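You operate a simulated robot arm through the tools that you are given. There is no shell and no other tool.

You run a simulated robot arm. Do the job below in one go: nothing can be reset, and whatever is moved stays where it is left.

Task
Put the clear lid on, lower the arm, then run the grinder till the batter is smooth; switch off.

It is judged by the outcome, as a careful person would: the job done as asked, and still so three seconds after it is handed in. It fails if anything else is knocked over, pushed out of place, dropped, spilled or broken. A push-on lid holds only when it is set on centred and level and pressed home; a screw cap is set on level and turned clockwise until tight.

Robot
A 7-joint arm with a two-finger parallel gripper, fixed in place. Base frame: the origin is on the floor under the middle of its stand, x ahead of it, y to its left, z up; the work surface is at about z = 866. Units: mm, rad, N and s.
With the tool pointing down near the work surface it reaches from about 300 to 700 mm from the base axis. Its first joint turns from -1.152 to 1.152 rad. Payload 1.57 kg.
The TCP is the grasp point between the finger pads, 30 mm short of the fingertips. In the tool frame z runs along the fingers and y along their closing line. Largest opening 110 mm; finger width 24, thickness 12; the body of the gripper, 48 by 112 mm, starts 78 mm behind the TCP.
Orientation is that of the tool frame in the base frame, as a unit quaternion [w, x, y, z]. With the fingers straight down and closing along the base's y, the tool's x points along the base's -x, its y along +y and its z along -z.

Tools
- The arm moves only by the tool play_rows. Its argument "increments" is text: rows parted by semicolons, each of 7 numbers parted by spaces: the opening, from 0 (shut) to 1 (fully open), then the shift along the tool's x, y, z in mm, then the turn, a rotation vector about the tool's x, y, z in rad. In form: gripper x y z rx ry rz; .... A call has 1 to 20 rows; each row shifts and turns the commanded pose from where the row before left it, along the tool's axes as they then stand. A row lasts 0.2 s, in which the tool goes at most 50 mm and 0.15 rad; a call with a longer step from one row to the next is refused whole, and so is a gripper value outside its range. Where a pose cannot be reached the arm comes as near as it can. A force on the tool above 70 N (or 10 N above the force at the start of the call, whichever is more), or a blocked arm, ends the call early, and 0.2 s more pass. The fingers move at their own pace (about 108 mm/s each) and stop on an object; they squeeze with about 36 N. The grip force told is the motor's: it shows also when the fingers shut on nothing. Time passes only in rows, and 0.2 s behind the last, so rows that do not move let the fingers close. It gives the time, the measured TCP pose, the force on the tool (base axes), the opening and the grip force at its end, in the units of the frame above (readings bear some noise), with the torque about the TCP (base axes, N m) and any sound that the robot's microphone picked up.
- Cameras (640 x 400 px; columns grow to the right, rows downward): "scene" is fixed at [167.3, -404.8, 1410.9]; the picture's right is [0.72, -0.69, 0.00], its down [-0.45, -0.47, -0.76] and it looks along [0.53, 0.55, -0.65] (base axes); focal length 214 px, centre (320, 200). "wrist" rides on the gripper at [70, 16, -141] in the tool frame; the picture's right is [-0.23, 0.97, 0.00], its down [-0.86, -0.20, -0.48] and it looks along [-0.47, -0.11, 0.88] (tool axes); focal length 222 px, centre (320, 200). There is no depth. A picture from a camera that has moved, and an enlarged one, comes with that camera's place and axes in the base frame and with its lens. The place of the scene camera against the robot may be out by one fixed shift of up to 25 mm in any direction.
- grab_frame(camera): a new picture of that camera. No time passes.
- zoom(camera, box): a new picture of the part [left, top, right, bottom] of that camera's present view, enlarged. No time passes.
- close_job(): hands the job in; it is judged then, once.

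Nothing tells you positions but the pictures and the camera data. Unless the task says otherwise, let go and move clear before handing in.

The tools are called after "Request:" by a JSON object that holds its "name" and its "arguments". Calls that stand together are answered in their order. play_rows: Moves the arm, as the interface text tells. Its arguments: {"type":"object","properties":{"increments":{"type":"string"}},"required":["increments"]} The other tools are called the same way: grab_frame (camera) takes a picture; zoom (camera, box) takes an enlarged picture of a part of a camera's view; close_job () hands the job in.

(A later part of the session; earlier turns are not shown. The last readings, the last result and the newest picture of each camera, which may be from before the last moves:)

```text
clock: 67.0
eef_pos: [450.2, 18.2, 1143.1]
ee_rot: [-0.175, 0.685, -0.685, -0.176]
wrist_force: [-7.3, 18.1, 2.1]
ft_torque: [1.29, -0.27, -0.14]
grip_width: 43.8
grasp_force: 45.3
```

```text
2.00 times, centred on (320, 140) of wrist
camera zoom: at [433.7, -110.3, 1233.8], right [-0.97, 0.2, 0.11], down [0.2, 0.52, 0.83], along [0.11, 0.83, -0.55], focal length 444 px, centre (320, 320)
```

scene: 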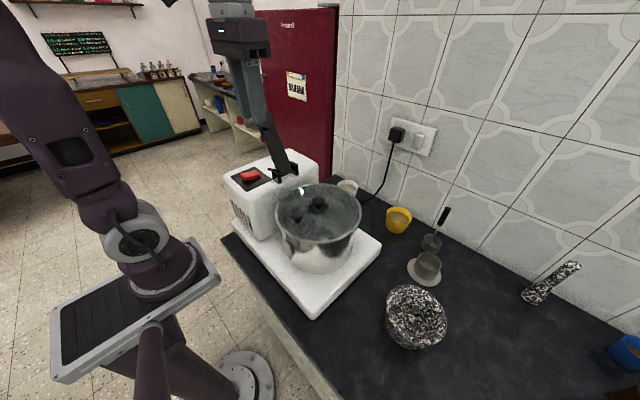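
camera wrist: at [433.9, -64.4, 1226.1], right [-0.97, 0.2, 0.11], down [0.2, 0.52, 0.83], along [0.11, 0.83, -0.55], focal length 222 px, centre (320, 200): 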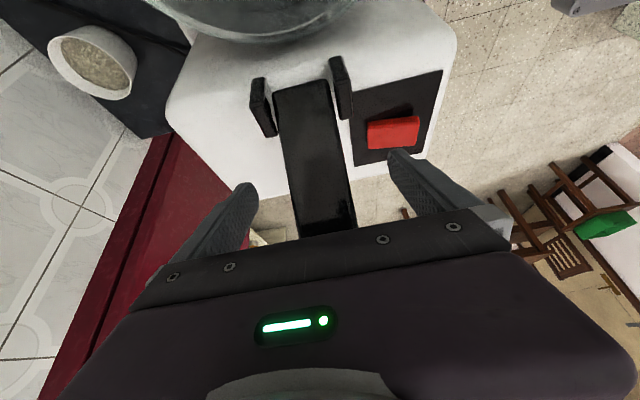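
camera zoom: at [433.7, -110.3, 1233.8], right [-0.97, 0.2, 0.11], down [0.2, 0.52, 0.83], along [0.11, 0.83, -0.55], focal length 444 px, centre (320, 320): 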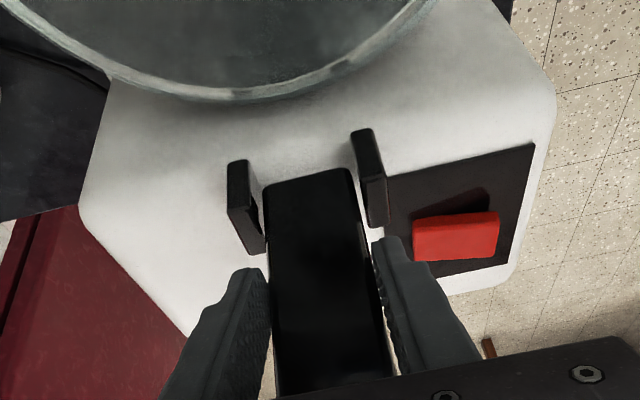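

The arm follows well and the hinge has only light friction. But with this short grip the bar's end would meet the gripper body further on, so I'll let go here (near upright), straighten the tool, and regrip further out.

Request:
{"name": "play_rows", "arguments": {"increments": "0.43 0 0 0 0 0 0;0.43 0 0 0 0 0 0;0.5 0 0 0 0 0 0;0.5 0 0 0 0 0 0"}}

Request:
{"name": "zoom", "arguments": {"camera": "wrist", "box": [200, 40, 440, 240]}}

Request:
{"name": "zoom", "arguments": {"camera": "scene", "box": [200, 60, 340, 200]}}

```text
clock: 68.0
eef_pos: [450.2, 18.2, 1143.4]
ee_rot: [-0.175, 0.686, -0.685, -0.174]
wrist_force: [-0.4, 0.1, -0.1]
ft_torque: [-0.02, 0.02, 0.0]
grip_width: 55.2
grasp_force: 0.1
```

```text
2.00 times, centred on (320, 140) of wrist
camera zoom: at [434.1, -111.0, 1234.0], right [-0.97, 0.2, 0.11], down [0.2, 0.52, 0.83], along [0.11, 0.83, -0.55], focal length 444 px, centre (320, 320)
```

zoom: 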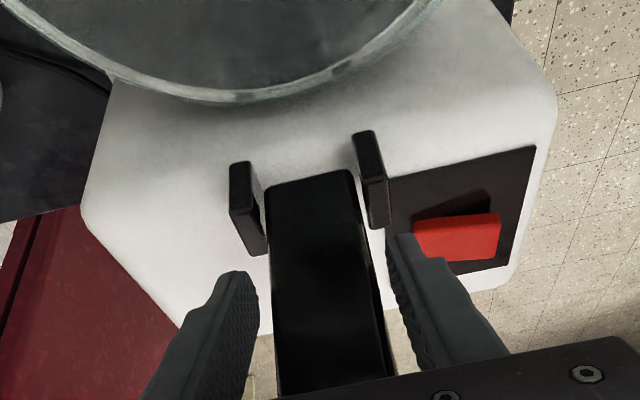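

```text
2.86 times, centred on (270, 130) of scene
camera zoom: at [167.3, -404.8, 1410.9], right [0.72, -0.69, 0.0], down [-0.45, -0.47, -0.76], along [0.53, 0.55, -0.65], focal length 613 px, centre (463, 400)
```

zoom: 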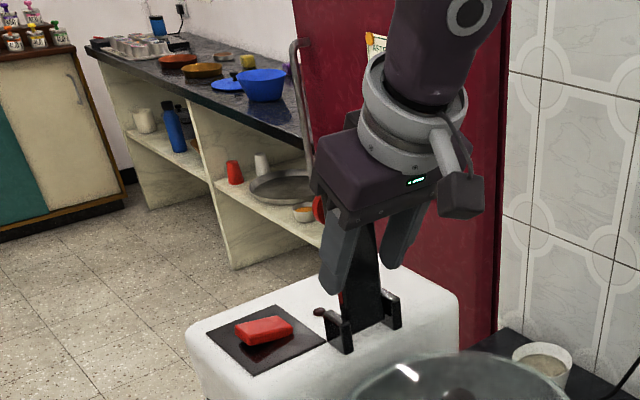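

The arm stays put by itself. I'll back off along the fingers, straighten the tool to vertical, and regrip at about 110 mm from the hinge.

Request:
{"name": "play_rows", "arguments": {"increments": "1 0 0 0 0 0 0;1 0 0 0 0 0 0;1 0 0 -15 0 0 0;1 0 0 -15 0 0 0;1 0 0 -10 0 0 0;1 0 0 0 0 0.125 0;1 0 0 0 0 0.125 0;1 0 0 0 0 0.125 0;1 0 0 0 0 0.128 0;1 -8 0 0 0 0 0;1 -8 0 0 0 0 0;1 0 0 0 0 0 0"}}

Request:
{"name": "zoom", "arguments": {"camera": "wrist", "box": [200, 40, 440, 240]}}

Request:
{"name": "zoom", "arguments": {"camera": "scene", "box": [200, 60, 340, 200]}}

```text
clock: 70.6
eef_pos: [450.9, 15.3, 1177.8]
ee_rot: [0.001, 0.708, -0.706, 0.001]
wrist_force: [-0.4, -0.4, -0.1]
ft_torque: [0.0, 0.0, -0.01]
grip_width: 110.1
grasp_force: 0.0
```

```text
2.00 times, centred on (320, 140) of wrist
camera zoom: at [434.4, -54.0, 1319.1], right [-0.97, 0.23, 0.0], down [0.2, 0.86, 0.47], along [0.11, 0.46, -0.88], focal length 444 px, centre (320, 320)
```

zoom: 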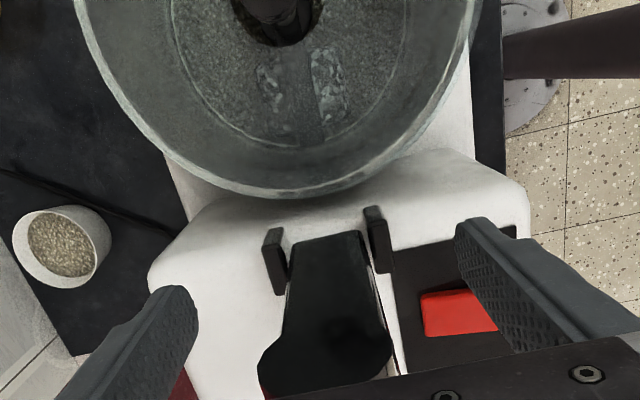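

```text
2.86 times, centred on (270, 130) of scene
camera zoom: at [167.3, -404.8, 1410.9], right [0.72, -0.69, 0.0], down [-0.45, -0.47, -0.76], along [0.53, 0.55, -0.65], focal length 613 px, centre (463, 400)
```

zoom: 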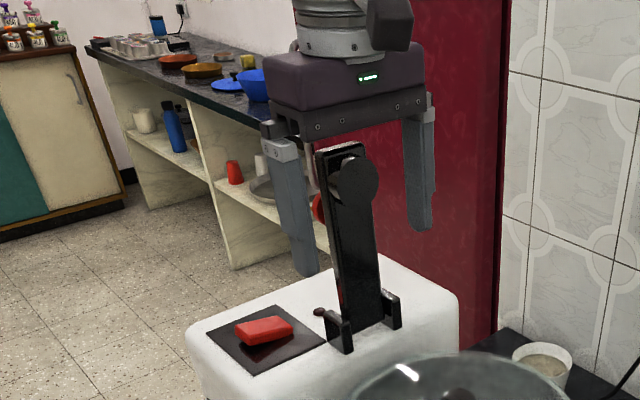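

The arm is now about upright (α≈+2°), a bit behind where I expected, so I'll shift the tool to the bar's centre (y≈37) and regrip.

Request:
{"name": "play_rows", "arguments": {"increments": "1 -11 0 0 0 0 0;1 -11 0 0 0 0 0;0.5 0 0.5 0 0 0 0;0.5 0 0 0 0 0 0;0 0 0 0 0 0 0;0 0 0 0 0 0 0;0 0 0 0 0 0 0"}}

Request:
{"name": "zoom", "arguments": {"camera": "wrist", "box": [200, 40, 440, 240]}}

Request:
{"name": "zoom", "arguments": {"camera": "scene", "box": [200, 60, 340, 200]}}

```text
clock: 72.2
eef_pos: [449.5, 37.6, 1178.0]
ee_rot: [0.001, 0.708, -0.706, 0.001]
wrist_force: [-1.9, 1.1, -3.5]
ft_torque: [0.11, -0.95, -0.24]
grip_width: 43.9
grasp_force: 45.1
```

```text
2.00 times, centred on (320, 140) of wrist
camera zoom: at [433.6, -31.7, 1319.0], right [-0.97, 0.23, 0.0], down [0.2, 0.86, 0.48], along [0.11, 0.46, -0.88], focal length 444 px, centre (320, 320)
```

zoom: 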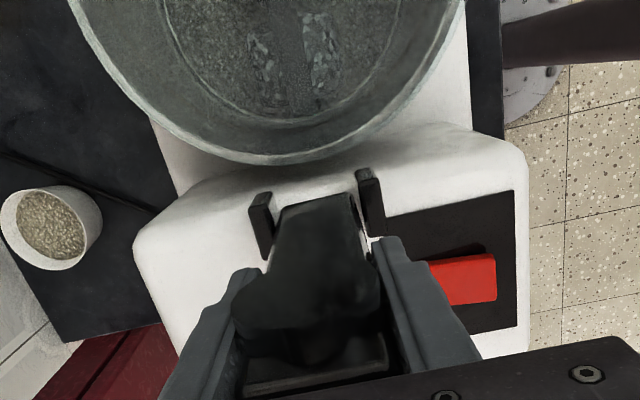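

```text
2.86 times, centred on (270, 130) of scene
camera zoom: at [167.2, -404.8, 1410.9], right [0.72, -0.69, 0.0], down [-0.45, -0.47, -0.76], along [0.53, 0.55, -0.65], focal length 613 px, centre (463, 400)
```

zoom: 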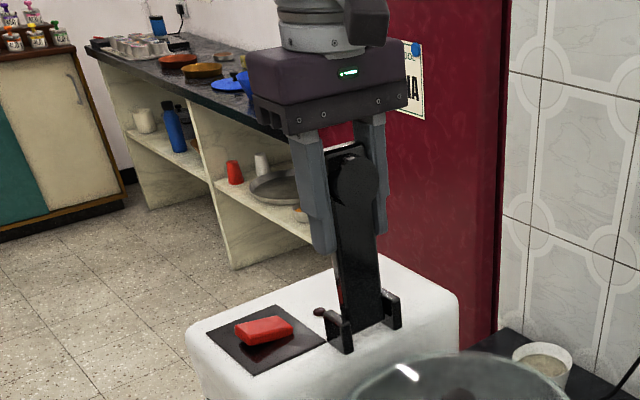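

Request:
{"name": "play_rows", "arguments": {"increments": "0 9.43 0 0.2 0 0 0;0 9.43 0 0.87 0 0 0;0 9.68 0 1.8 0 0 0;0 9.68 0 2.67 0 0 0;0 0 0 0 0 0 0"}}

Request:
{"name": "zoom", "arguments": {"camera": "wrist", "box": [200, 40, 440, 240]}}

Request:
{"name": "zoom", "arguments": {"camera": "scene", "box": [200, 60, 340, 200]}}

```text
clock: 73.4
eef_pos: [450.7, -0.5, 1172.7]
ee_rot: [0.002, 0.708, -0.706, 0.002]
wrist_force: [-1.3, 10.0, 5.9]
ft_torque: [1.23, -0.79, -0.07]
grip_width: 43.7
grasp_force: 44.7
```

```text
2.00 times, centred on (320, 140) of wrist
camera zoom: at [433.5, -69.9, 1314.3], right [-0.97, 0.23, 0.0], down [0.2, 0.86, 0.47], along [0.11, 0.46, -0.88], focal length 444 px, centre (320, 320)
```

zoom: 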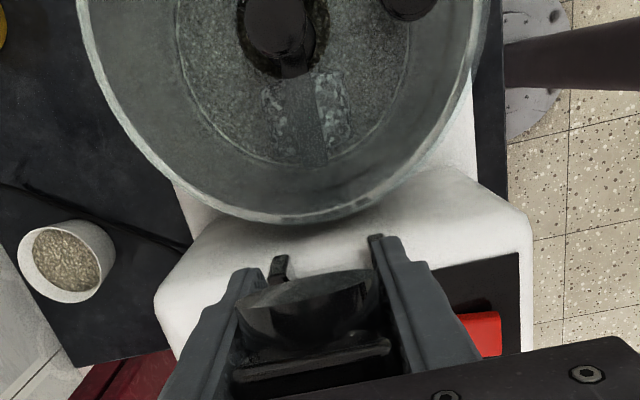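

```text
2.86 times, centred on (270, 130) of scene
camera zoom: at [167.1, -404.6, 1411.0], right [0.72, -0.69, 0.0], down [-0.45, -0.47, -0.76], along [0.53, 0.55, -0.65], focal length 613 px, centre (463, 400)
```

zoom: 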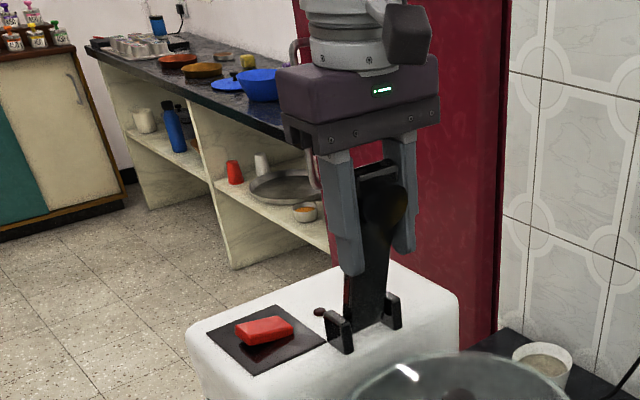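

It's following nicely. Continuing the arc.

Request:
{"name": "play_rows", "arguments": {"increments": "0 9.3 0 3.4 0 0 0;0 9 0 4.37 0 0 0;0 8.6 0 5.0 0 0 0;0 8.07 0 5.82 0 0 0;0 7.5 0 6.5 0 0 0;0 7.0 0 7.05 0 0 0;0 0 0 0 0 0 0"}}

Request:
{"name": "zoom", "arguments": {"camera": "wrist", "box": [200, 40, 440, 240]}}

Request:
{"name": "zoom", "arguments": {"camera": "scene", "box": [220, 80, 360, 220]}}

```text
clock: 75.0
eef_pos: [449.2, -48.8, 1140.0]
ee_rot: [-0.002, -0.707, 0.707, -0.002]
wrist_force: [7.5, -2.5, 16.1]
ft_torque: [1.27, -0.56, -0.21]
grip_width: 43.9
grasp_force: 45.2
```

```text
2.00 times, centred on (320, 140) of wrist
camera zoom: at [433.4, -119.9, 1282.2], right [-0.97, 0.23, 0.0], down [0.2, 0.86, 0.47], along [0.11, 0.46, -0.88], focal length 444 px, centre (320, 320)
```

zoom: 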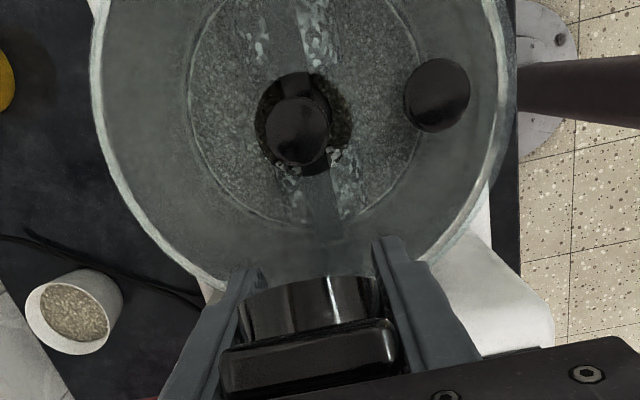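

```text
2.86 times, centred on (290, 150) of scene
camera zoom: at [167.3, -404.9, 1410.8], right [0.72, -0.69, 0.0], down [-0.45, -0.47, -0.76], along [0.53, 0.55, -0.65], focal length 613 px, centre (406, 343)
```

zoom: 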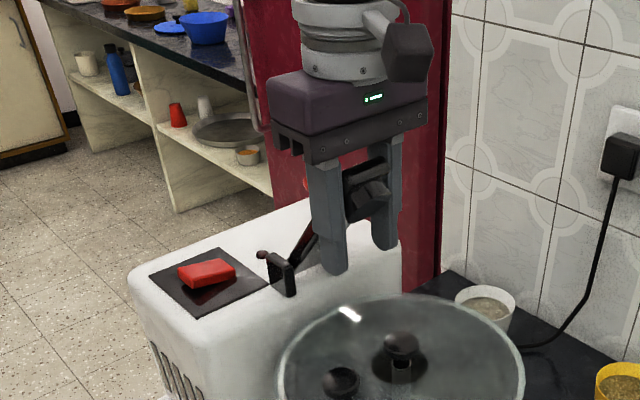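

Request:
{"name": "play_rows", "arguments": {"increments": "0 6.3 0 7.6 0 0 0;0 5.66 0 8.27 0 0 0;0 4.9 0 8.65 0 0 0;0 4.13 0 9.06 0 0 0;0 3.3 0 9.35 0 0 0;0 2.5 0 9.65 0 0 0;0 0 0 0 0 0 0"}}

Request:
{"name": "zoom", "arguments": {"camera": "wrist", "box": [200, 40, 440, 240]}}

Request:
{"name": "zoom", "arguments": {"camera": "scene", "box": [220, 120, 380, 260]}}

```text
clock: 76.6
eef_pos: [449.8, -78.4, 1086.8]
ee_rot: [-0.001, -0.707, 0.707, -0.001]
wrist_force: [-0.8, -17.8, 14.5]
ft_torque: [1.59, -0.4, -0.3]
grip_width: 43.7
grasp_force: 44.9
```

```text
2.00 times, centred on (320, 140) of wrist
camera zoom: at [433.8, -147.5, 1228.5], right [-0.97, 0.23, 0.0], down [0.2, 0.86, 0.47], along [0.11, 0.46, -0.88], focal length 444 px, centre (320, 320)
```

zoom: 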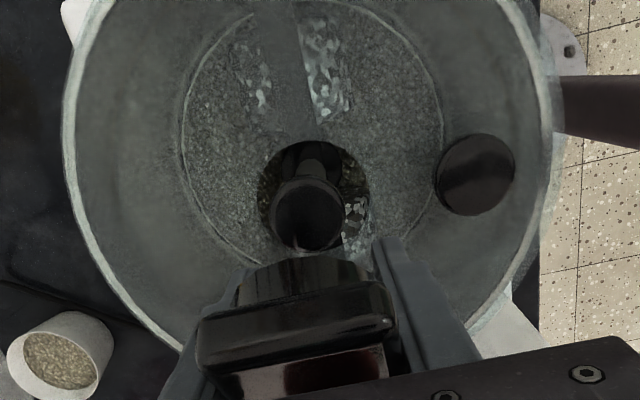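

```text
2.86 times, centred on (300, 190) of scene
camera zoom: at [167.0, -405.4, 1410.7], right [0.72, -0.69, 0.0], down [-0.45, -0.47, -0.76], along [0.53, 0.55, -0.65], focal length 613 px, centre (377, 229)
```

zoom: 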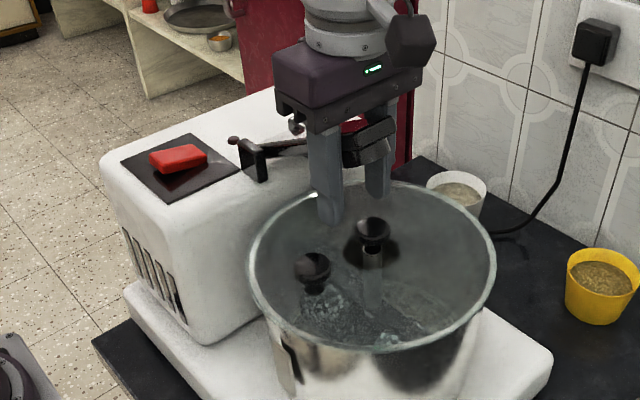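

Request:
{"name": "play_rows", "arguments": {"increments": "0 3.5 0 7 0 0 0;0 2.5 0 7 0 0 0;0 0 0 0 0 0 0"}}

Request:
{"name": "zoom", "arguments": {"camera": "wrist", "box": [200, 40, 440, 240]}}

Request:
{"name": "zoom", "arguments": {"camera": "scene", "box": [240, 130, 360, 240]}}

```text
clock: 77.4
eef_pos: [450.0, -81.3, 1073.5]
ee_rot: [0.001, 0.708, -0.706, -0.001]
wrist_force: [-1.3, 1.0, 10.7]
ft_torque: [1.34, -0.51, -0.3]
grip_width: 43.7
grasp_force: 44.7
```

```text
2.00 times, centred on (320, 140) of wrist
camera zoom: at [433.8, -152.2, 1215.2], right [-0.97, 0.22, 0.0], down [0.2, 0.86, 0.48], along [0.11, 0.46, -0.88], focal length 444 px, centre (320, 320)
```

zoom: 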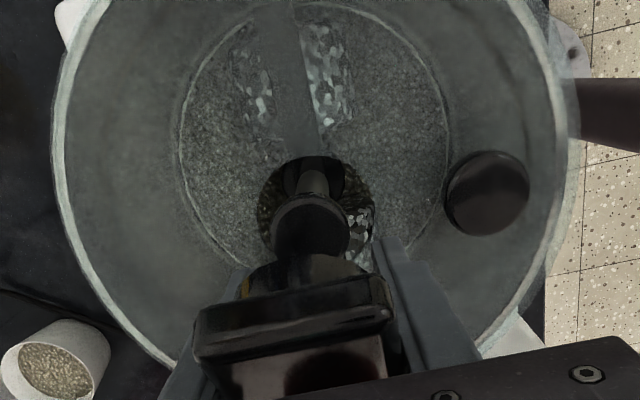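

```text
3.64 times, centred on (300, 185) of scene
camera zoom: at [167.1, -404.8, 1410.9], right [0.72, -0.69, 0.0], down [-0.45, -0.47, -0.76], along [0.53, 0.55, -0.65], focal length 780 px, centre (393, 254)
```

zoom: 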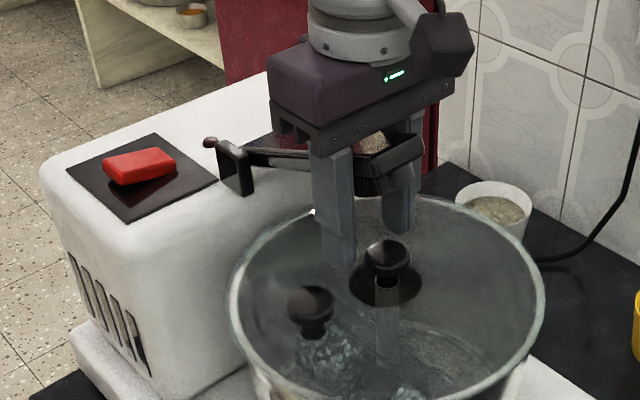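

The bar has slipped up along the fingers: it's at about -65° while my fingertips are near the lid. I'll ease the grip slightly to see whether the hinge holds it there, then push down from above.

Request:
{"name": "play_rows", "arguments": {"increments": "0.4 0 0 0 0 0 0;0.4 0 0 0 0 0 0;0.41 0 0 0 0 0 0;0.41 0 0 0 0 0 0"}}

Request:
{"name": "zoom", "arguments": {"camera": "wrist", "box": [200, 40, 440, 240]}}

Request:
{"name": "zoom", "arguments": {"camera": "scene", "box": [240, 130, 360, 240]}}

```text
clock: 78.4
eef_pos: [449.5, -83.3, 1074.3]
ee_rot: [0.002, 0.708, -0.706, 0.001]
wrist_force: [-0.6, -1.1, -0.1]
ft_torque: [-0.02, -0.03, 0.02]
grip_width: 45.3
grasp_force: 0.1
```

```text
2.00 times, centred on (320, 140) of wrist
camera zoom: at [433.7, -152.9, 1215.5], right [-0.97, 0.23, 0.0], down [0.2, 0.86, 0.47], along [0.11, 0.46, -0.88], focal length 444 px, centre (320, 320)
```

zoom: 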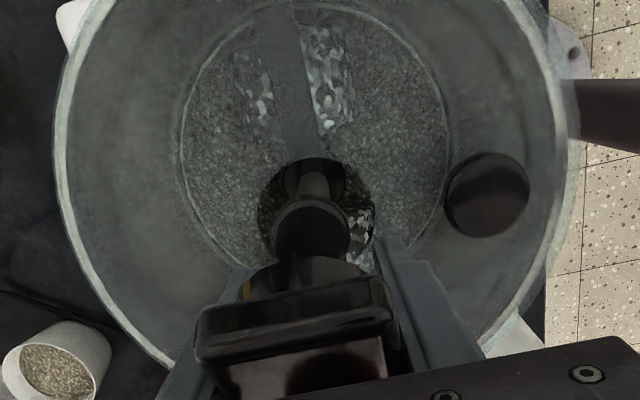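

```text
3.64 times, centred on (300, 185) of scene
camera zoom: at [167.3, -404.8, 1410.9], right [0.72, -0.69, 0.0], down [-0.45, -0.47, -0.76], along [0.53, 0.55, -0.65], focal length 780 px, centre (393, 254)
```

zoom: 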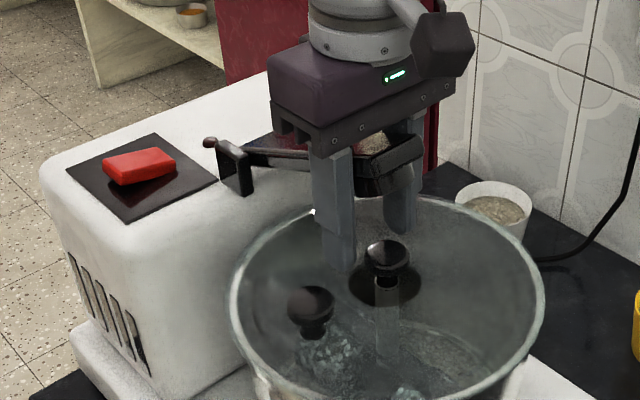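

The hinge holds the arm there. I'll open, rise clear, and look before pushing it down from above.

Request:
{"name": "play_rows", "arguments": {"increments": "0.6 0 0 0 0 0 0;0.6 0 0 0 0 0 0;0.6 0 0 -25 0 0 0;0.6 0 0 -35 0 0 0;0.6 0 0 -40 0 0 0;0.6 0 0 -40 0 0 0;0 0 0 -10 0 0 0;0 0 0 0 0 0 0;0 0 0 0 0 0 0"}}

Request:
{"name": "grab_frame", "arguments": {"camera": "wrist"}}

Request:
{"name": "zoom", "arguments": {"camera": "scene", "box": [240, 110, 380, 240]}}

```text
clock: 80.4
eef_pos: [450.9, -82.9, 1224.5]
ee_rot: [0.001, 0.708, -0.706, 0.001]
wrist_force: [-0.2, 0.2, 0.1]
ft_torque: [0.01, -0.02, -0.01]
grip_width: 0.1
grasp_force: 21.2
```

```text
taken
camera wrist: at [434.9, -152.6, 1366.2], right [-0.97, 0.23, 0.0], down [0.2, 0.86, 0.47], along [0.11, 0.46, -0.88], focal length 222 px, centre (320, 200)
```

wrist: 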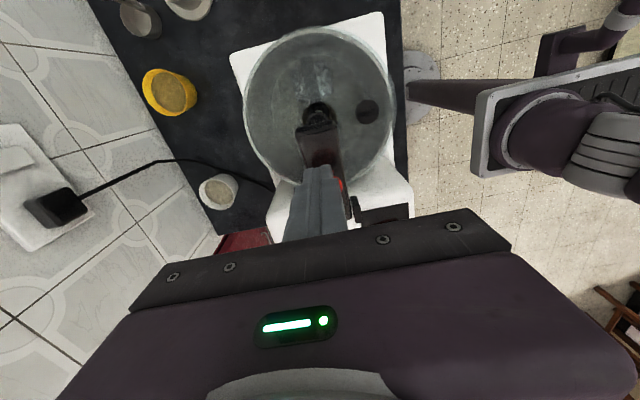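

```text
3.08 times, centred on (310, 175) of scene
camera zoom: at [167.3, -404.8, 1410.9], right [0.72, -0.69, 0.0], down [-0.45, -0.47, -0.76], along [0.53, 0.55, -0.65], focal length 660 px, centre (351, 277)
```

zoom: 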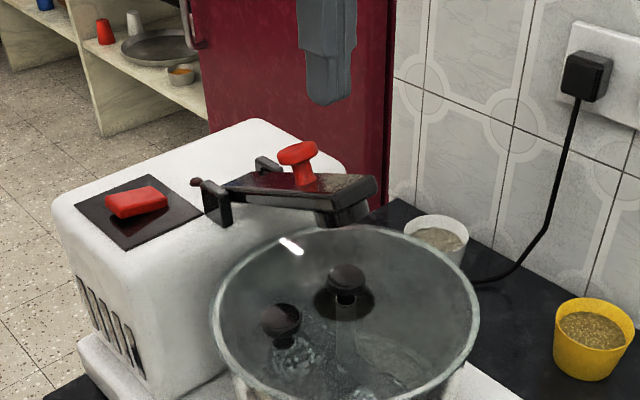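

Request:
{"name": "zoom", "arguments": {"camera": "wrist", "box": [240, 60, 400, 210]}}

```text
2.67 times, centred on (320, 135) of wrist
camera zoom: at [434.9, -152.6, 1366.2], right [-0.97, 0.23, 0.0], down [0.2, 0.86, 0.47], along [0.11, 0.46, -0.88], focal length 592 px, centre (320, 373)
```

zoom: 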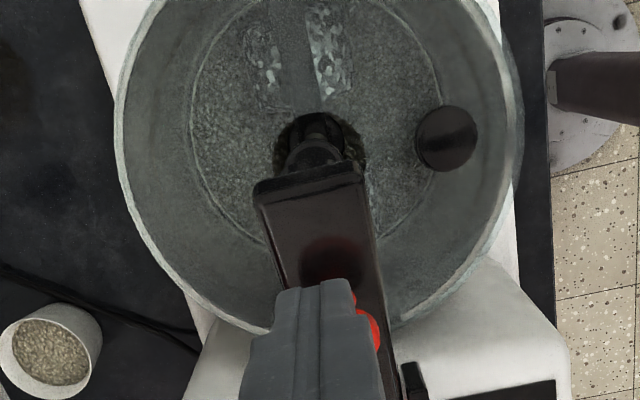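

The arm sits about 20° above horizontal with its red handle knob on top. I'll bring the closed fingers over the bar beyond the knob, near its tip, and push down gently.

Request:
{"name": "play_rows", "arguments": {"increments": "0 11 0.5 0 0 0 0;0 11 0 0 0 0 0;0 1 0 20 0 0 0;0 0 0 20 0 0 0;0 0 0 10 0 0 0;0 0 0 0 0 0 0"}}

Request:
{"name": "zoom", "arguments": {"camera": "scene", "box": [240, 110, 380, 240]}}

Request:
{"name": "zoom", "arguments": {"camera": "wrist", "box": [240, 60, 400, 210]}}

```text
clock: 81.8
eef_pos: [449.2, -105.1, 1175.2]
ee_rot: [0.002, 0.707, -0.707, 0.001]
wrist_force: [-0.9, -0.6, -0.5]
ft_torque: [-0.02, 0.01, 0.01]
grip_width: 0.0
grasp_force: 21.1
```

```text
3.08 times, centred on (310, 175) of scene
camera zoom: at [167.3, -404.8, 1410.9], right [0.72, -0.69, 0.0], down [-0.45, -0.47, -0.76], along [0.53, 0.55, -0.65], focal length 660 px, centre (351, 277)
```

zoom: 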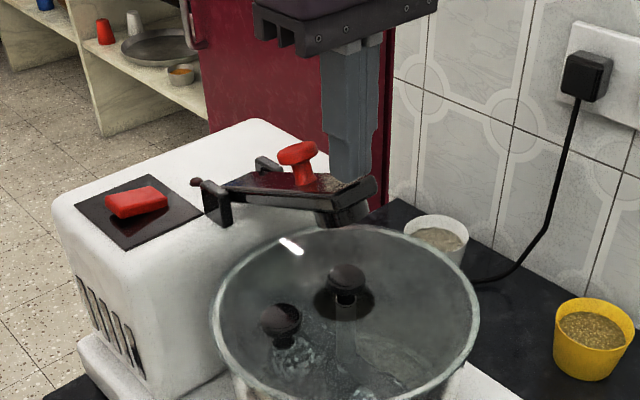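

```text
2.67 times, centred on (320, 135) of wrist
camera zoom: at [433.9, -174.4, 1315.7], right [-0.97, 0.23, 0.0], down [0.2, 0.86, 0.47], along [0.11, 0.46, -0.88], focal length 592 px, centre (320, 373)
```

zoom: 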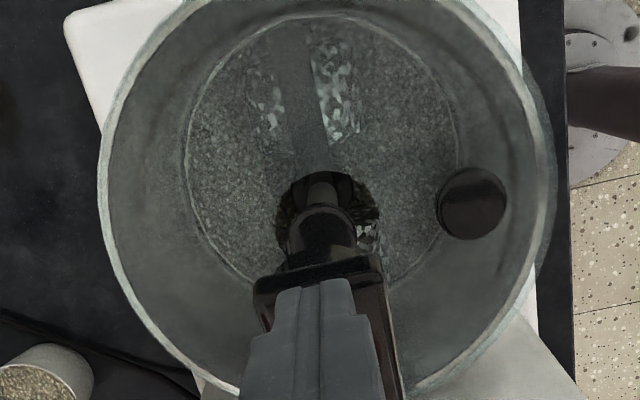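

Request:
{"name": "play_rows", "arguments": {"increments": "0 0 0 6 0 0 0;0 0 0 6 0 0 0;0 0 0 6 0 0 0;0 0 0 6 0 0 0;0 0.5 0 6 0 0 0;0 0 0 0 0 0 0"}}

Request:
{"name": "zoom", "arguments": {"camera": "scene", "box": [240, 110, 380, 240]}}

```text
clock: 83.2
eef_pos: [449.4, -106.9, 1144.1]
ee_rot: [0.001, 0.708, -0.706, 0.0]
wrist_force: [0.4, 0.3, 0.4]
ft_torque: [0.0, 0.02, -0.01]
grip_width: 0.1
grasp_force: 21.3
```

```text
3.08 times, centred on (310, 175) of scene
camera zoom: at [167.3, -404.8, 1410.9], right [0.72, -0.69, 0.0], down [-0.45, -0.47, -0.76], along [0.53, 0.55, -0.65], focal length 660 px, centre (351, 277)
```

zoom: 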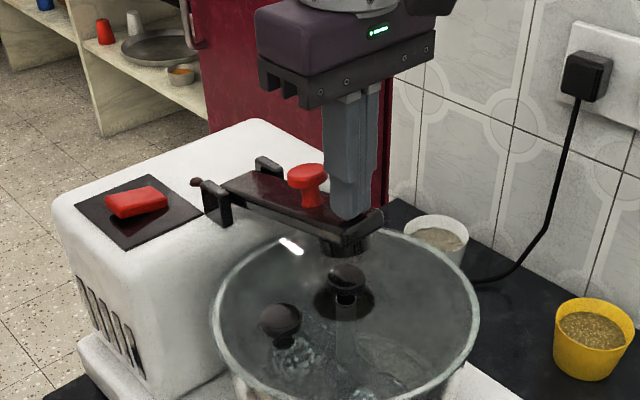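

The bar follows with very little force. Continuing down.

Request:
{"name": "play_rows", "arguments": {"increments": "0 1 0 6 0 0 0;0 1 0 6 0 0 0;0 1 0 6 0 0 0;0 1 0 6 0 0 0;0 0.5 0 4 0 0 0;0 0 0 0 0 0 0"}}

Request:
{"name": "zoom", "arguments": {"camera": "scene", "box": [240, 110, 380, 240]}}

```text
clock: 84.6
eef_pos: [450.1, -110.5, 1116.6]
ee_rot: [0.003, 0.708, -0.706, 0.0]
wrist_force: [0.2, 0.5, -0.4]
ft_torque: [0.03, 0.01, 0.02]
grip_width: 0.2
grasp_force: 22.0
```

```text
3.08 times, centred on (310, 175) of scene
camera zoom: at [167.3, -404.8, 1410.9], right [0.72, -0.69, 0.0], down [-0.45, -0.47, -0.76], along [0.53, 0.55, -0.65], focal length 660 px, centre (351, 277)
```

zoom: 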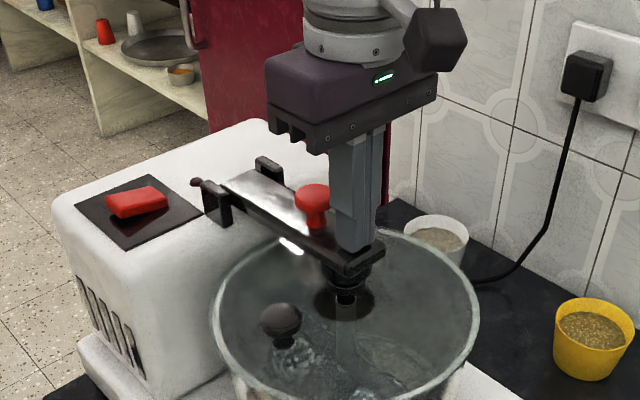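

Request:
{"name": "play_rows", "arguments": {"increments": "0 0 0 3 0 0 0;0 0 0 3 0 0 0;0 0 0 3 0 0 0;0 0 0 2 0 0 0;0 0 0 0 0 0 0"}}

```text
clock: 85.6
eef_pos: [450.1, -110.2, 1110.3]
ee_rot: [0.0, 0.707, -0.707, 0.005]
wrist_force: [-11.7, 4.4, 27.3]
ft_torque: [0.48, 0.41, 0.07]
grip_width: 0.1
grasp_force: 21.0
stopped in row 5: the force on the tool passed its limit at 77 N (the readings are from after the stop); the commanded pose is now the measured one
```

The arm has met the spindle (firm stop). I'll lift off and inspect.

Request:
{"name": "play_rows", "arguments": {"increments": "0 0 0 -5 0 0 0;0 0 0 -20 0 0 0;0 20 0 -30 0 0 0;0 30 0 -30 0 0 0;0 0 0 0 0 0 0"}}

Request:
{"name": "zoom", "arguments": {"camera": "scene", "box": [240, 130, 380, 260]}}

Request:
{"name": "grab_frame", "arguments": {"camera": "wrist"}}

```text
clock: 86.8
eef_pos: [451.3, -160.9, 1195.0]
ee_rot: [0.0, 0.708, -0.707, 0.005]
wrist_force: [-0.3, 0.3, 0.3]
ft_torque: [-0.01, -0.02, 0.06]
grip_width: 0.0
grasp_force: 21.1
```

```text
3.08 times, centred on (310, 195) of scene
camera zoom: at [167.3, -404.9, 1410.9], right [0.72, -0.69, 0.0], down [-0.45, -0.47, -0.76], along [0.53, 0.55, -0.65], focal length 660 px, centre (351, 215)
```

zoom: 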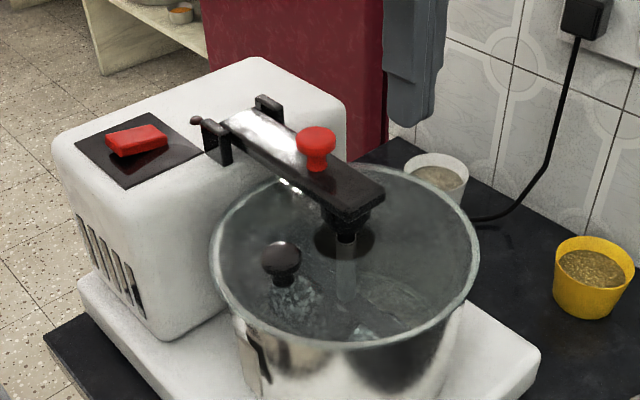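

```text
taken
camera wrist: at [432.7, -229.6, 1336.8], right [-0.97, 0.23, -0.01], down [0.19, 0.86, 0.47], along [0.11, 0.46, -0.88], focal length 222 px, centre (320, 200)
```

wrist: 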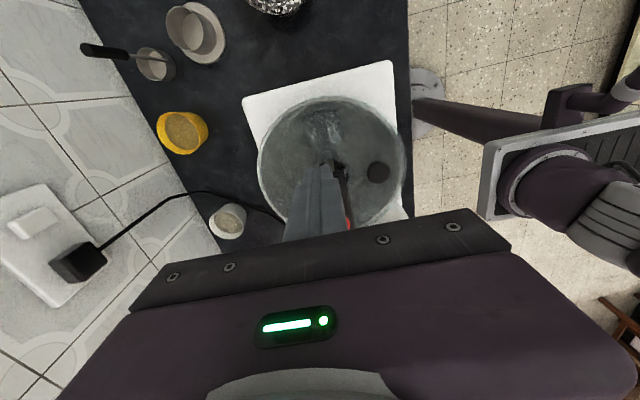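

Request:
{"name": "zoom", "arguments": {"camera": "scene", "box": [280, 155, 350, 225]}}

Request:
{"name": "zoom", "arguments": {"camera": "wrist", "box": [240, 80, 430, 240]}}

```text
5.71 times, centred on (315, 190) of scene
camera zoom: at [167.3, -404.9, 1410.9], right [0.72, -0.69, 0.0], down [-0.45, -0.47, -0.76], along [0.53, 0.55, -0.65], focal length 1226 px, centre (349, 257)
```

zoom: 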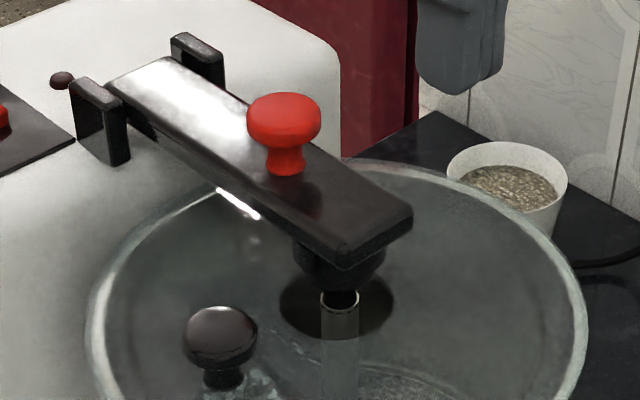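

```text
2.50 times, centred on (335, 160) of wrist
camera zoom: at [432.7, -229.6, 1336.8], right [-0.97, 0.23, -0.01], down [0.19, 0.86, 0.47], along [0.11, 0.46, -0.88], focal length 555 px, centre (282, 300)
```

zoom: 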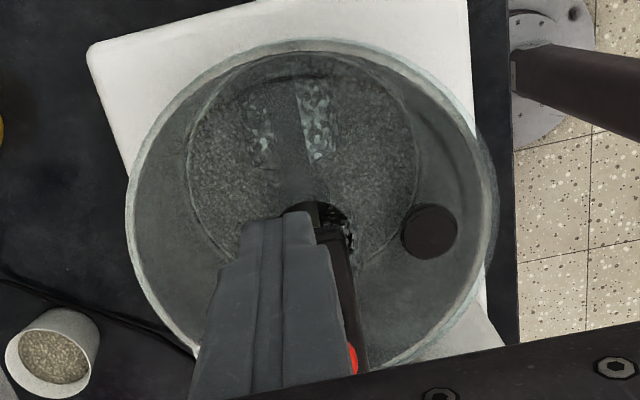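

The arm is down with its pad on the spindle, and the lid is in place. Next I'll look at the red rocker switch, which I place at about (375, 96, 1056).

Request:
{"name": "play_rows", "arguments": {"increments": "0 -30 12.5 0 0 0 0;0 -35 12.5 0 0 0 0;0 -35 12.5 0 0 0 0;0 -35 12.5 0 0 0 0;0 -35 12.5 0 0 0 0;0 -30 12.5 0 0 0 0;0 0 0 0 0 0 0"}}

Request:
{"name": "grab_frame", "arguments": {"camera": "wrist"}}

Request:
{"name": "zoom", "arguments": {"camera": "scene", "box": [225, 150, 285, 200]}}

```text
clock: 88.4
eef_pos: [374.0, 39.9, 1190.4]
ee_rot: [0.0, 0.708, -0.706, 0.005]
wrist_force: [-0.4, 0.6, -0.6]
ft_torque: [-0.01, 0.02, 0.0]
grip_width: 0.0
grasp_force: 21.1
```

```text
taken
camera wrist: at [356.1, -29.5, 1333.4], right [-0.97, 0.23, -0.01], down [0.2, 0.86, 0.47], along [0.11, 0.46, -0.88], focal length 222 px, centre (320, 200)
```

wrist: 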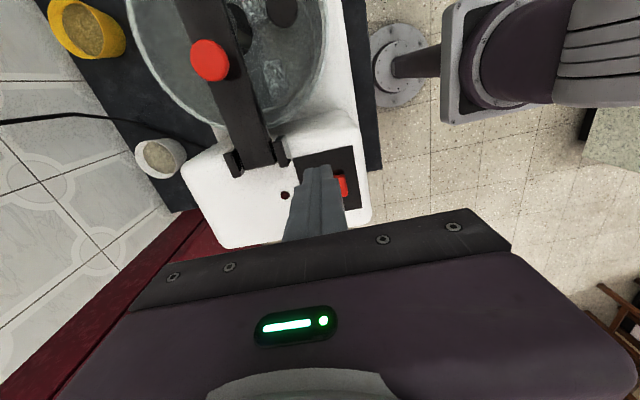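

```text
8.00 times, centred on (255, 175) of scene
camera zoom: at [167.3, -404.8, 1410.9], right [0.72, -0.69, 0.0], down [-0.45, -0.47, -0.76], along [0.53, 0.55, -0.65], focal length 1716 px, centre (840, 400)
```

zoom: 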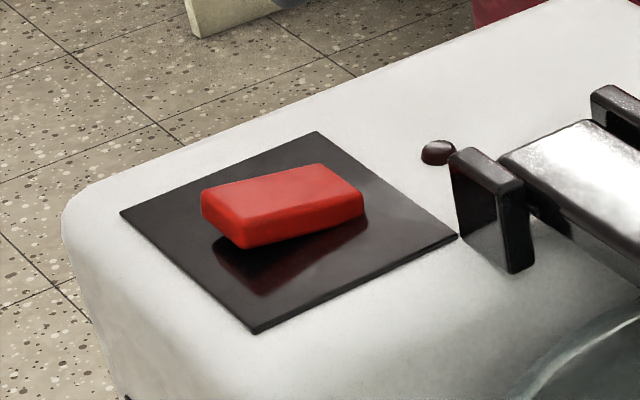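

The rocker's -x end is raised (off); I'll press that end with closed fingers at about (357, 97).

Request:
{"name": "play_rows", "arguments": {"increments": "0 -30 9 0 0 0 0;0 -27 8 10 0 0 0;0 0 0 25 0 0 0;0 0 0 25 0 0 0;0 0 0 10 0 0 0;0 0 0 0 0 0 0"}}

Request:
{"name": "zoom", "arguments": {"camera": "scene", "box": [215, 130, 295, 210]}}

Request:
{"name": "zoom", "arguments": {"camera": "wrist", "box": [220, 80, 420, 240]}}

```text
clock: 89.8
eef_pos: [357.6, 95.4, 1121.8]
ee_rot: [0.0, 0.708, -0.707, 0.005]
wrist_force: [-1.2, 0.3, -0.3]
ft_torque: [-0.02, -0.02, -0.05]
grip_width: 0.0
grasp_force: 21.4
```

```text
5.00 times, centred on (255, 170) of scene
camera zoom: at [167.3, -404.8, 1410.9], right [0.72, -0.69, 0.0], down [-0.45, -0.47, -0.76], along [0.53, 0.55, -0.65], focal length 1072 px, centre (645, 350)
```

zoom: 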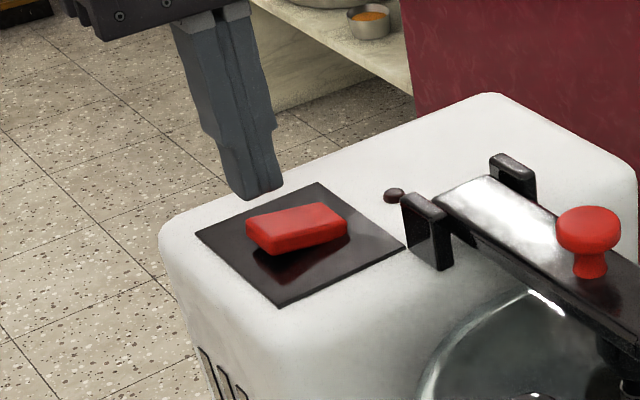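

```text
2.50 times, centred on (320, 160) of wrist
camera zoom: at [340.8, 26.1, 1263.2], right [-0.97, 0.23, -0.01], down [0.2, 0.86, 0.47], along [0.11, 0.46, -0.88], focal length 555 px, centre (320, 300)
```

zoom: 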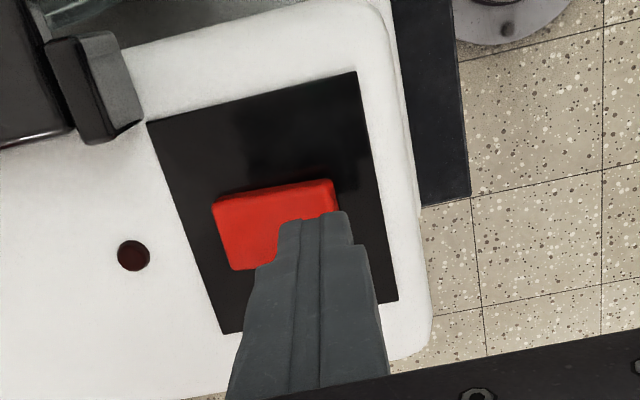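

Request:
{"name": "play_rows", "arguments": {"increments": "0 -1 0 10 0 0 0;0 0 0 10 0 0 0;0 0 0 4 0 0 0;0 0 0 0 0 0 0"}}

Request:
{"name": "play_rows", "arguments": {"increments": "0 0 0 2 0 0 0;0 0 0 2 0 0 0;0 0 0 0 0 0 0"}}

Request:
{"name": "zoom", "arguments": {"camera": "scene", "box": [225, 150, 285, 200]}}

```text
clock: 90.8
eef_pos: [358.7, 97.5, 1096.5]
ee_rot: [0.001, 0.708, -0.706, 0.005]
wrist_force: [0.0, 0.9, -0.1]
ft_torque: [0.01, 0.01, 0.01]
grip_width: 0.2
grasp_force: 21.6
```

```text
clock: 91.6
eef_pos: [357.0, 95.3, 1093.7]
ee_rot: [-0.001, 0.708, -0.706, 0.005]
wrist_force: [-23.8, 4.6, 31.3]
ft_torque: [0.27, 0.39, 0.12]
grip_width: 0.0
grasp_force: 21.3
```

```text
8.00 times, centred on (255, 175) of scene
camera zoom: at [166.2, -404.8, 1411.0], right [0.72, -0.69, 0.0], down [-0.45, -0.47, -0.76], along [0.53, 0.55, -0.65], focal length 1716 px, centre (840, 400)
```

zoom: 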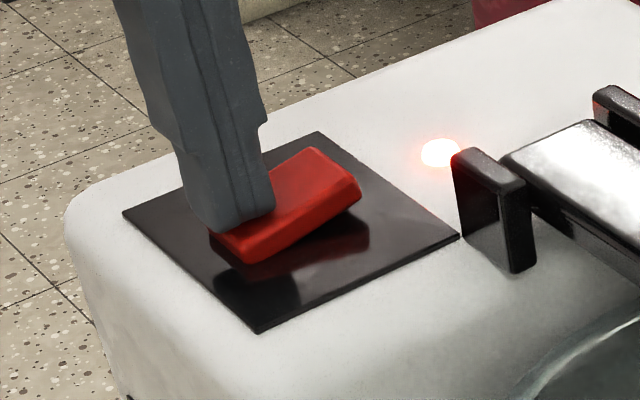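

The indicator lamp is lit: the grinder is on. I'll lift clear and watch the batter.

Request:
{"name": "play_rows", "arguments": {"increments": "0 0 0 -5 0 0 0;0 0 0 -20 0 0 0;0 0 0 -25 0 0 0;0 0 0 -25 0 0 0;0 0 0 0 0 0 0"}}

Request:
{"name": "zoom", "arguments": {"camera": "scene", "box": [225, 130, 385, 280]}}

Request:
{"name": "zoom", "arguments": {"camera": "scene", "box": [280, 180, 360, 250]}}

```text
clock: 92.8
eef_pos: [358.7, 97.1, 1167.3]
ee_rot: [0.0, 0.708, -0.707, 0.005]
wrist_force: [1.1, 0.2, -0.3]
ft_torque: [0.03, 0.03, 0.01]
grip_width: 0.0
grasp_force: 21.2
```

```text
2.67 times, centred on (305, 205) of scene
camera zoom: at [167.3, -404.8, 1410.9], right [0.72, -0.69, 0.0], down [-0.45, -0.47, -0.76], along [0.53, 0.55, -0.65], focal length 572 px, centre (360, 187)
```

zoom: 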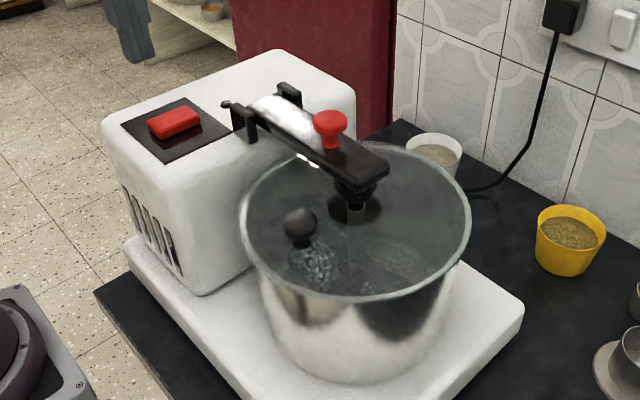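

```text
5.71 times, centred on (320, 215) of scene
camera zoom: at [167.3, -404.8, 1410.9], right [0.72, -0.69, 0.0], down [-0.45, -0.47, -0.76], along [0.53, 0.55, -0.65], focal length 1226 px, centre (320, 114)
```

zoom: 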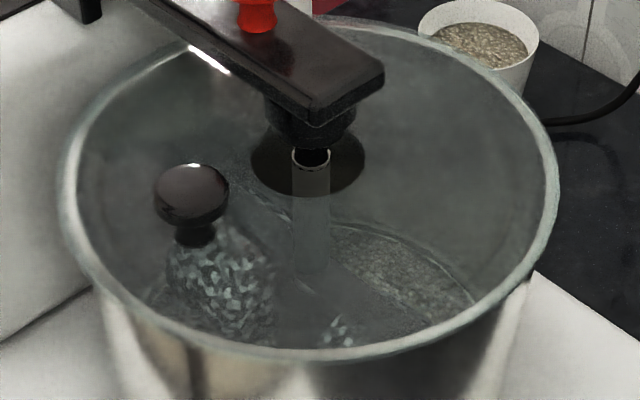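

Request:
{"name": "zoom", "arguments": {"camera": "scene", "box": [225, 150, 285, 200]}}

```text
8.00 times, centred on (255, 175) of scene
camera zoom: at [167.3, -404.8, 1410.9], right [0.72, -0.69, 0.0], down [-0.45, -0.47, -0.76], along [0.53, 0.55, -0.65], focal length 1716 px, centre (840, 400)
```

zoom: 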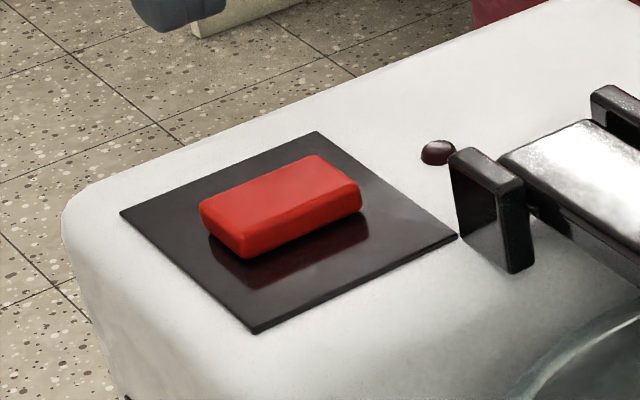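

The lamp went out again: the rocker sprang back to level, so it wasn't pushed fully over. I'll press again, further, and check it stays latched as I lift.

Request:
{"name": "play_rows", "arguments": {"increments": "0 0 2 20 0 0 0;0 0 0 25 0 0 0;0 0 0 20 0 0 0;0 0 0 6 0 0 0;0 0 0 0 0 0 0"}}

Request:
{"name": "play_rows", "arguments": {"increments": "0 0 0 2 0 0 0;0 0 0 2 0 0 0;0 0 0 1.5 0 0 0;0 0 0 0 0 0 0"}}

Request:
{"name": "zoom", "arguments": {"camera": "scene", "box": [225, 150, 285, 200]}}

```text
clock: 94.0
eef_pos: [355.4, 95.6, 1098.3]
ee_rot: [0.001, 0.708, -0.706, 0.005]
wrist_force: [0.0, 0.2, 1.2]
ft_torque: [0.02, -0.04, 0.04]
grip_width: 0.0
grasp_force: 21.6
```

```text
clock: 95.0
eef_pos: [355.3, 96.0, 1092.3]
ee_rot: [0.0, 0.708, -0.707, 0.006]
wrist_force: [-1.9, -1.4, 22.7]
ft_torque: [0.06, -0.16, 0.01]
grip_width: 0.2
grasp_force: 21.1
```

```text
8.00 times, centred on (255, 175) of scene
camera zoom: at [167.0, -405.0, 1410.9], right [0.72, -0.69, 0.0], down [-0.45, -0.47, -0.76], along [0.53, 0.55, -0.65], focal length 1716 px, centre (840, 400)
```

zoom: 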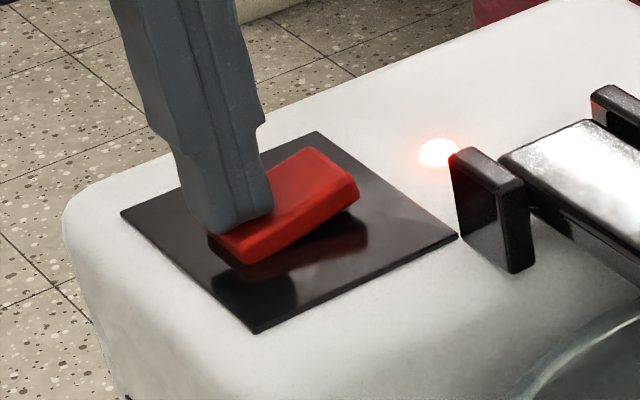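

Request:
{"name": "play_rows", "arguments": {"increments": "0 0 0 1 0 0 0;0 0 0 1 0 0 0;0 0 0 0 0 0 0"}}

Request:
{"name": "zoom", "arguments": {"camera": "scene", "box": [225, 150, 285, 200]}}

Request:
{"name": "zoom", "arguments": {"camera": "scene", "box": [280, 180, 360, 250]}}

```text
clock: 95.6
eef_pos: [356.4, 95.3, 1092.6]
ee_rot: [-0.001, 0.708, -0.707, 0.007]
wrist_force: [-11.7, -2.8, 27.2]
ft_torque: [0.04, 0.08, -0.01]
grip_width: 0.0
grasp_force: 21.0
stopped in row 2: the force on the tool passed its limit at 76 N (the readings are from after the stop); the commanded pose is now the measured one
```

```text
8.00 times, centred on (255, 175) of scene
camera zoom: at [166.6, -405.0, 1410.9], right [0.72, -0.69, 0.0], down [-0.45, -0.47, -0.76], along [0.53, 0.55, -0.65], focal length 1716 px, centre (840, 400)
```

zoom: 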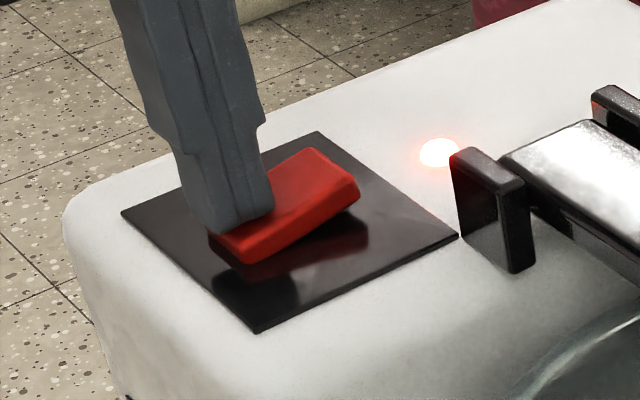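

```text
5.71 times, centred on (320, 215) of scene
camera zoom: at [166.6, -405.0, 1410.9], right [0.72, -0.69, 0.0], down [-0.45, -0.47, -0.76], along [0.53, 0.55, -0.65], focal length 1226 px, centre (320, 114)
```

zoom: 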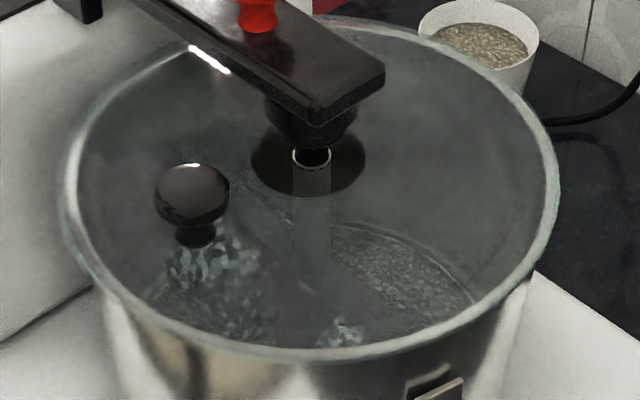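

The drum turns while the lamp is lit. Now I'll lift off gently in small steps to see whether the switch stays latched.

Request:
{"name": "play_rows", "arguments": {"increments": "0 0 0 -1.5 0 0 0;0 0 0 -1.5 0 0 0;0 0 0 0 0 0 0"}}

Request:
{"name": "zoom", "arguments": {"camera": "scene", "box": [225, 150, 285, 200]}}

Request:
{"name": "zoom", "arguments": {"camera": "scene", "box": [280, 180, 360, 250]}}

```text
clock: 96.4
eef_pos: [356.1, 96.0, 1096.3]
ee_rot: [-0.001, 0.708, -0.706, 0.006]
wrist_force: [-0.2, 0.4, 0.0]
ft_torque: [0.01, 0.03, 0.02]
grip_width: 0.1
grasp_force: 21.5
```

```text
8.00 times, centred on (255, 175) of scene
camera zoom: at [167.3, -404.8, 1410.9], right [0.72, -0.69, 0.0], down [-0.45, -0.47, -0.76], along [0.53, 0.55, -0.65], focal length 1716 px, centre (840, 400)
```

zoom: 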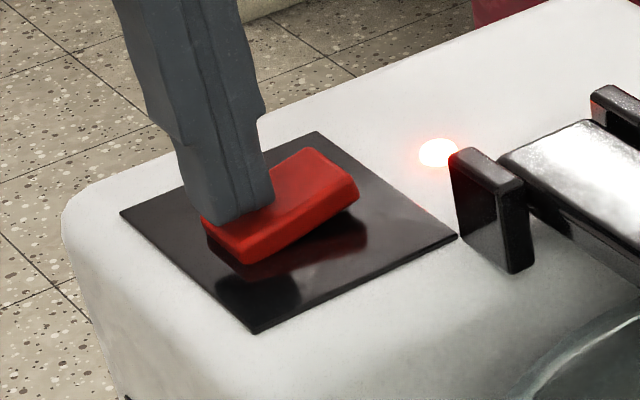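

```text
5.71 times, centred on (320, 215) of scene
camera zoom: at [167.3, -404.8, 1410.9], right [0.72, -0.69, 0.0], down [-0.45, -0.47, -0.76], along [0.53, 0.55, -0.65], focal length 1226 px, centre (320, 114)
```

zoom: 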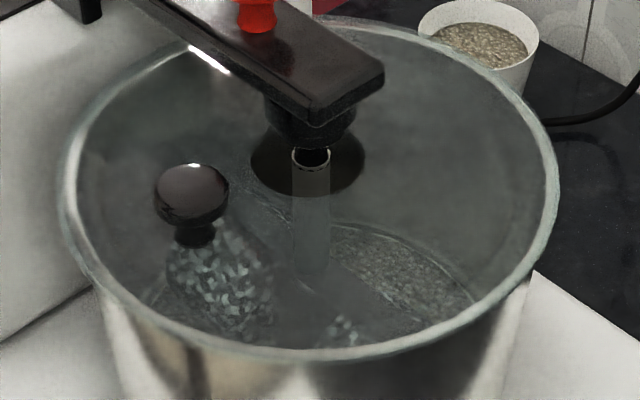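

Force is zero and it's still on. Lifting slowly further.

Request:
{"name": "play_rows", "arguments": {"increments": "0 0 0 -2 0 0 0;0 0 0 -2 0 0 0;0 0 0 -4 0 0 0;0 0 0 0 0 0 0"}}

Request:
{"name": "zoom", "arguments": {"camera": "scene", "box": [225, 150, 285, 200]}}

```text
clock: 97.4
eef_pos: [356.6, 95.5, 1104.0]
ee_rot: [-0.003, 0.708, -0.706, 0.007]
wrist_force: [0.8, -0.5, -0.9]
ft_torque: [0.0, -0.01, -0.04]
grip_width: 0.1
grasp_force: 21.1
```

```text
8.00 times, centred on (255, 175) of scene
camera zoom: at [167.3, -404.8, 1410.9], right [0.72, -0.69, 0.0], down [-0.45, -0.47, -0.76], along [0.53, 0.55, -0.65], focal length 1716 px, centre (840, 400)
```

zoom: 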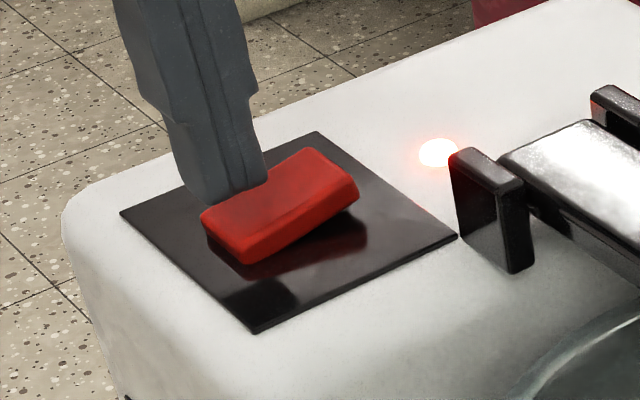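

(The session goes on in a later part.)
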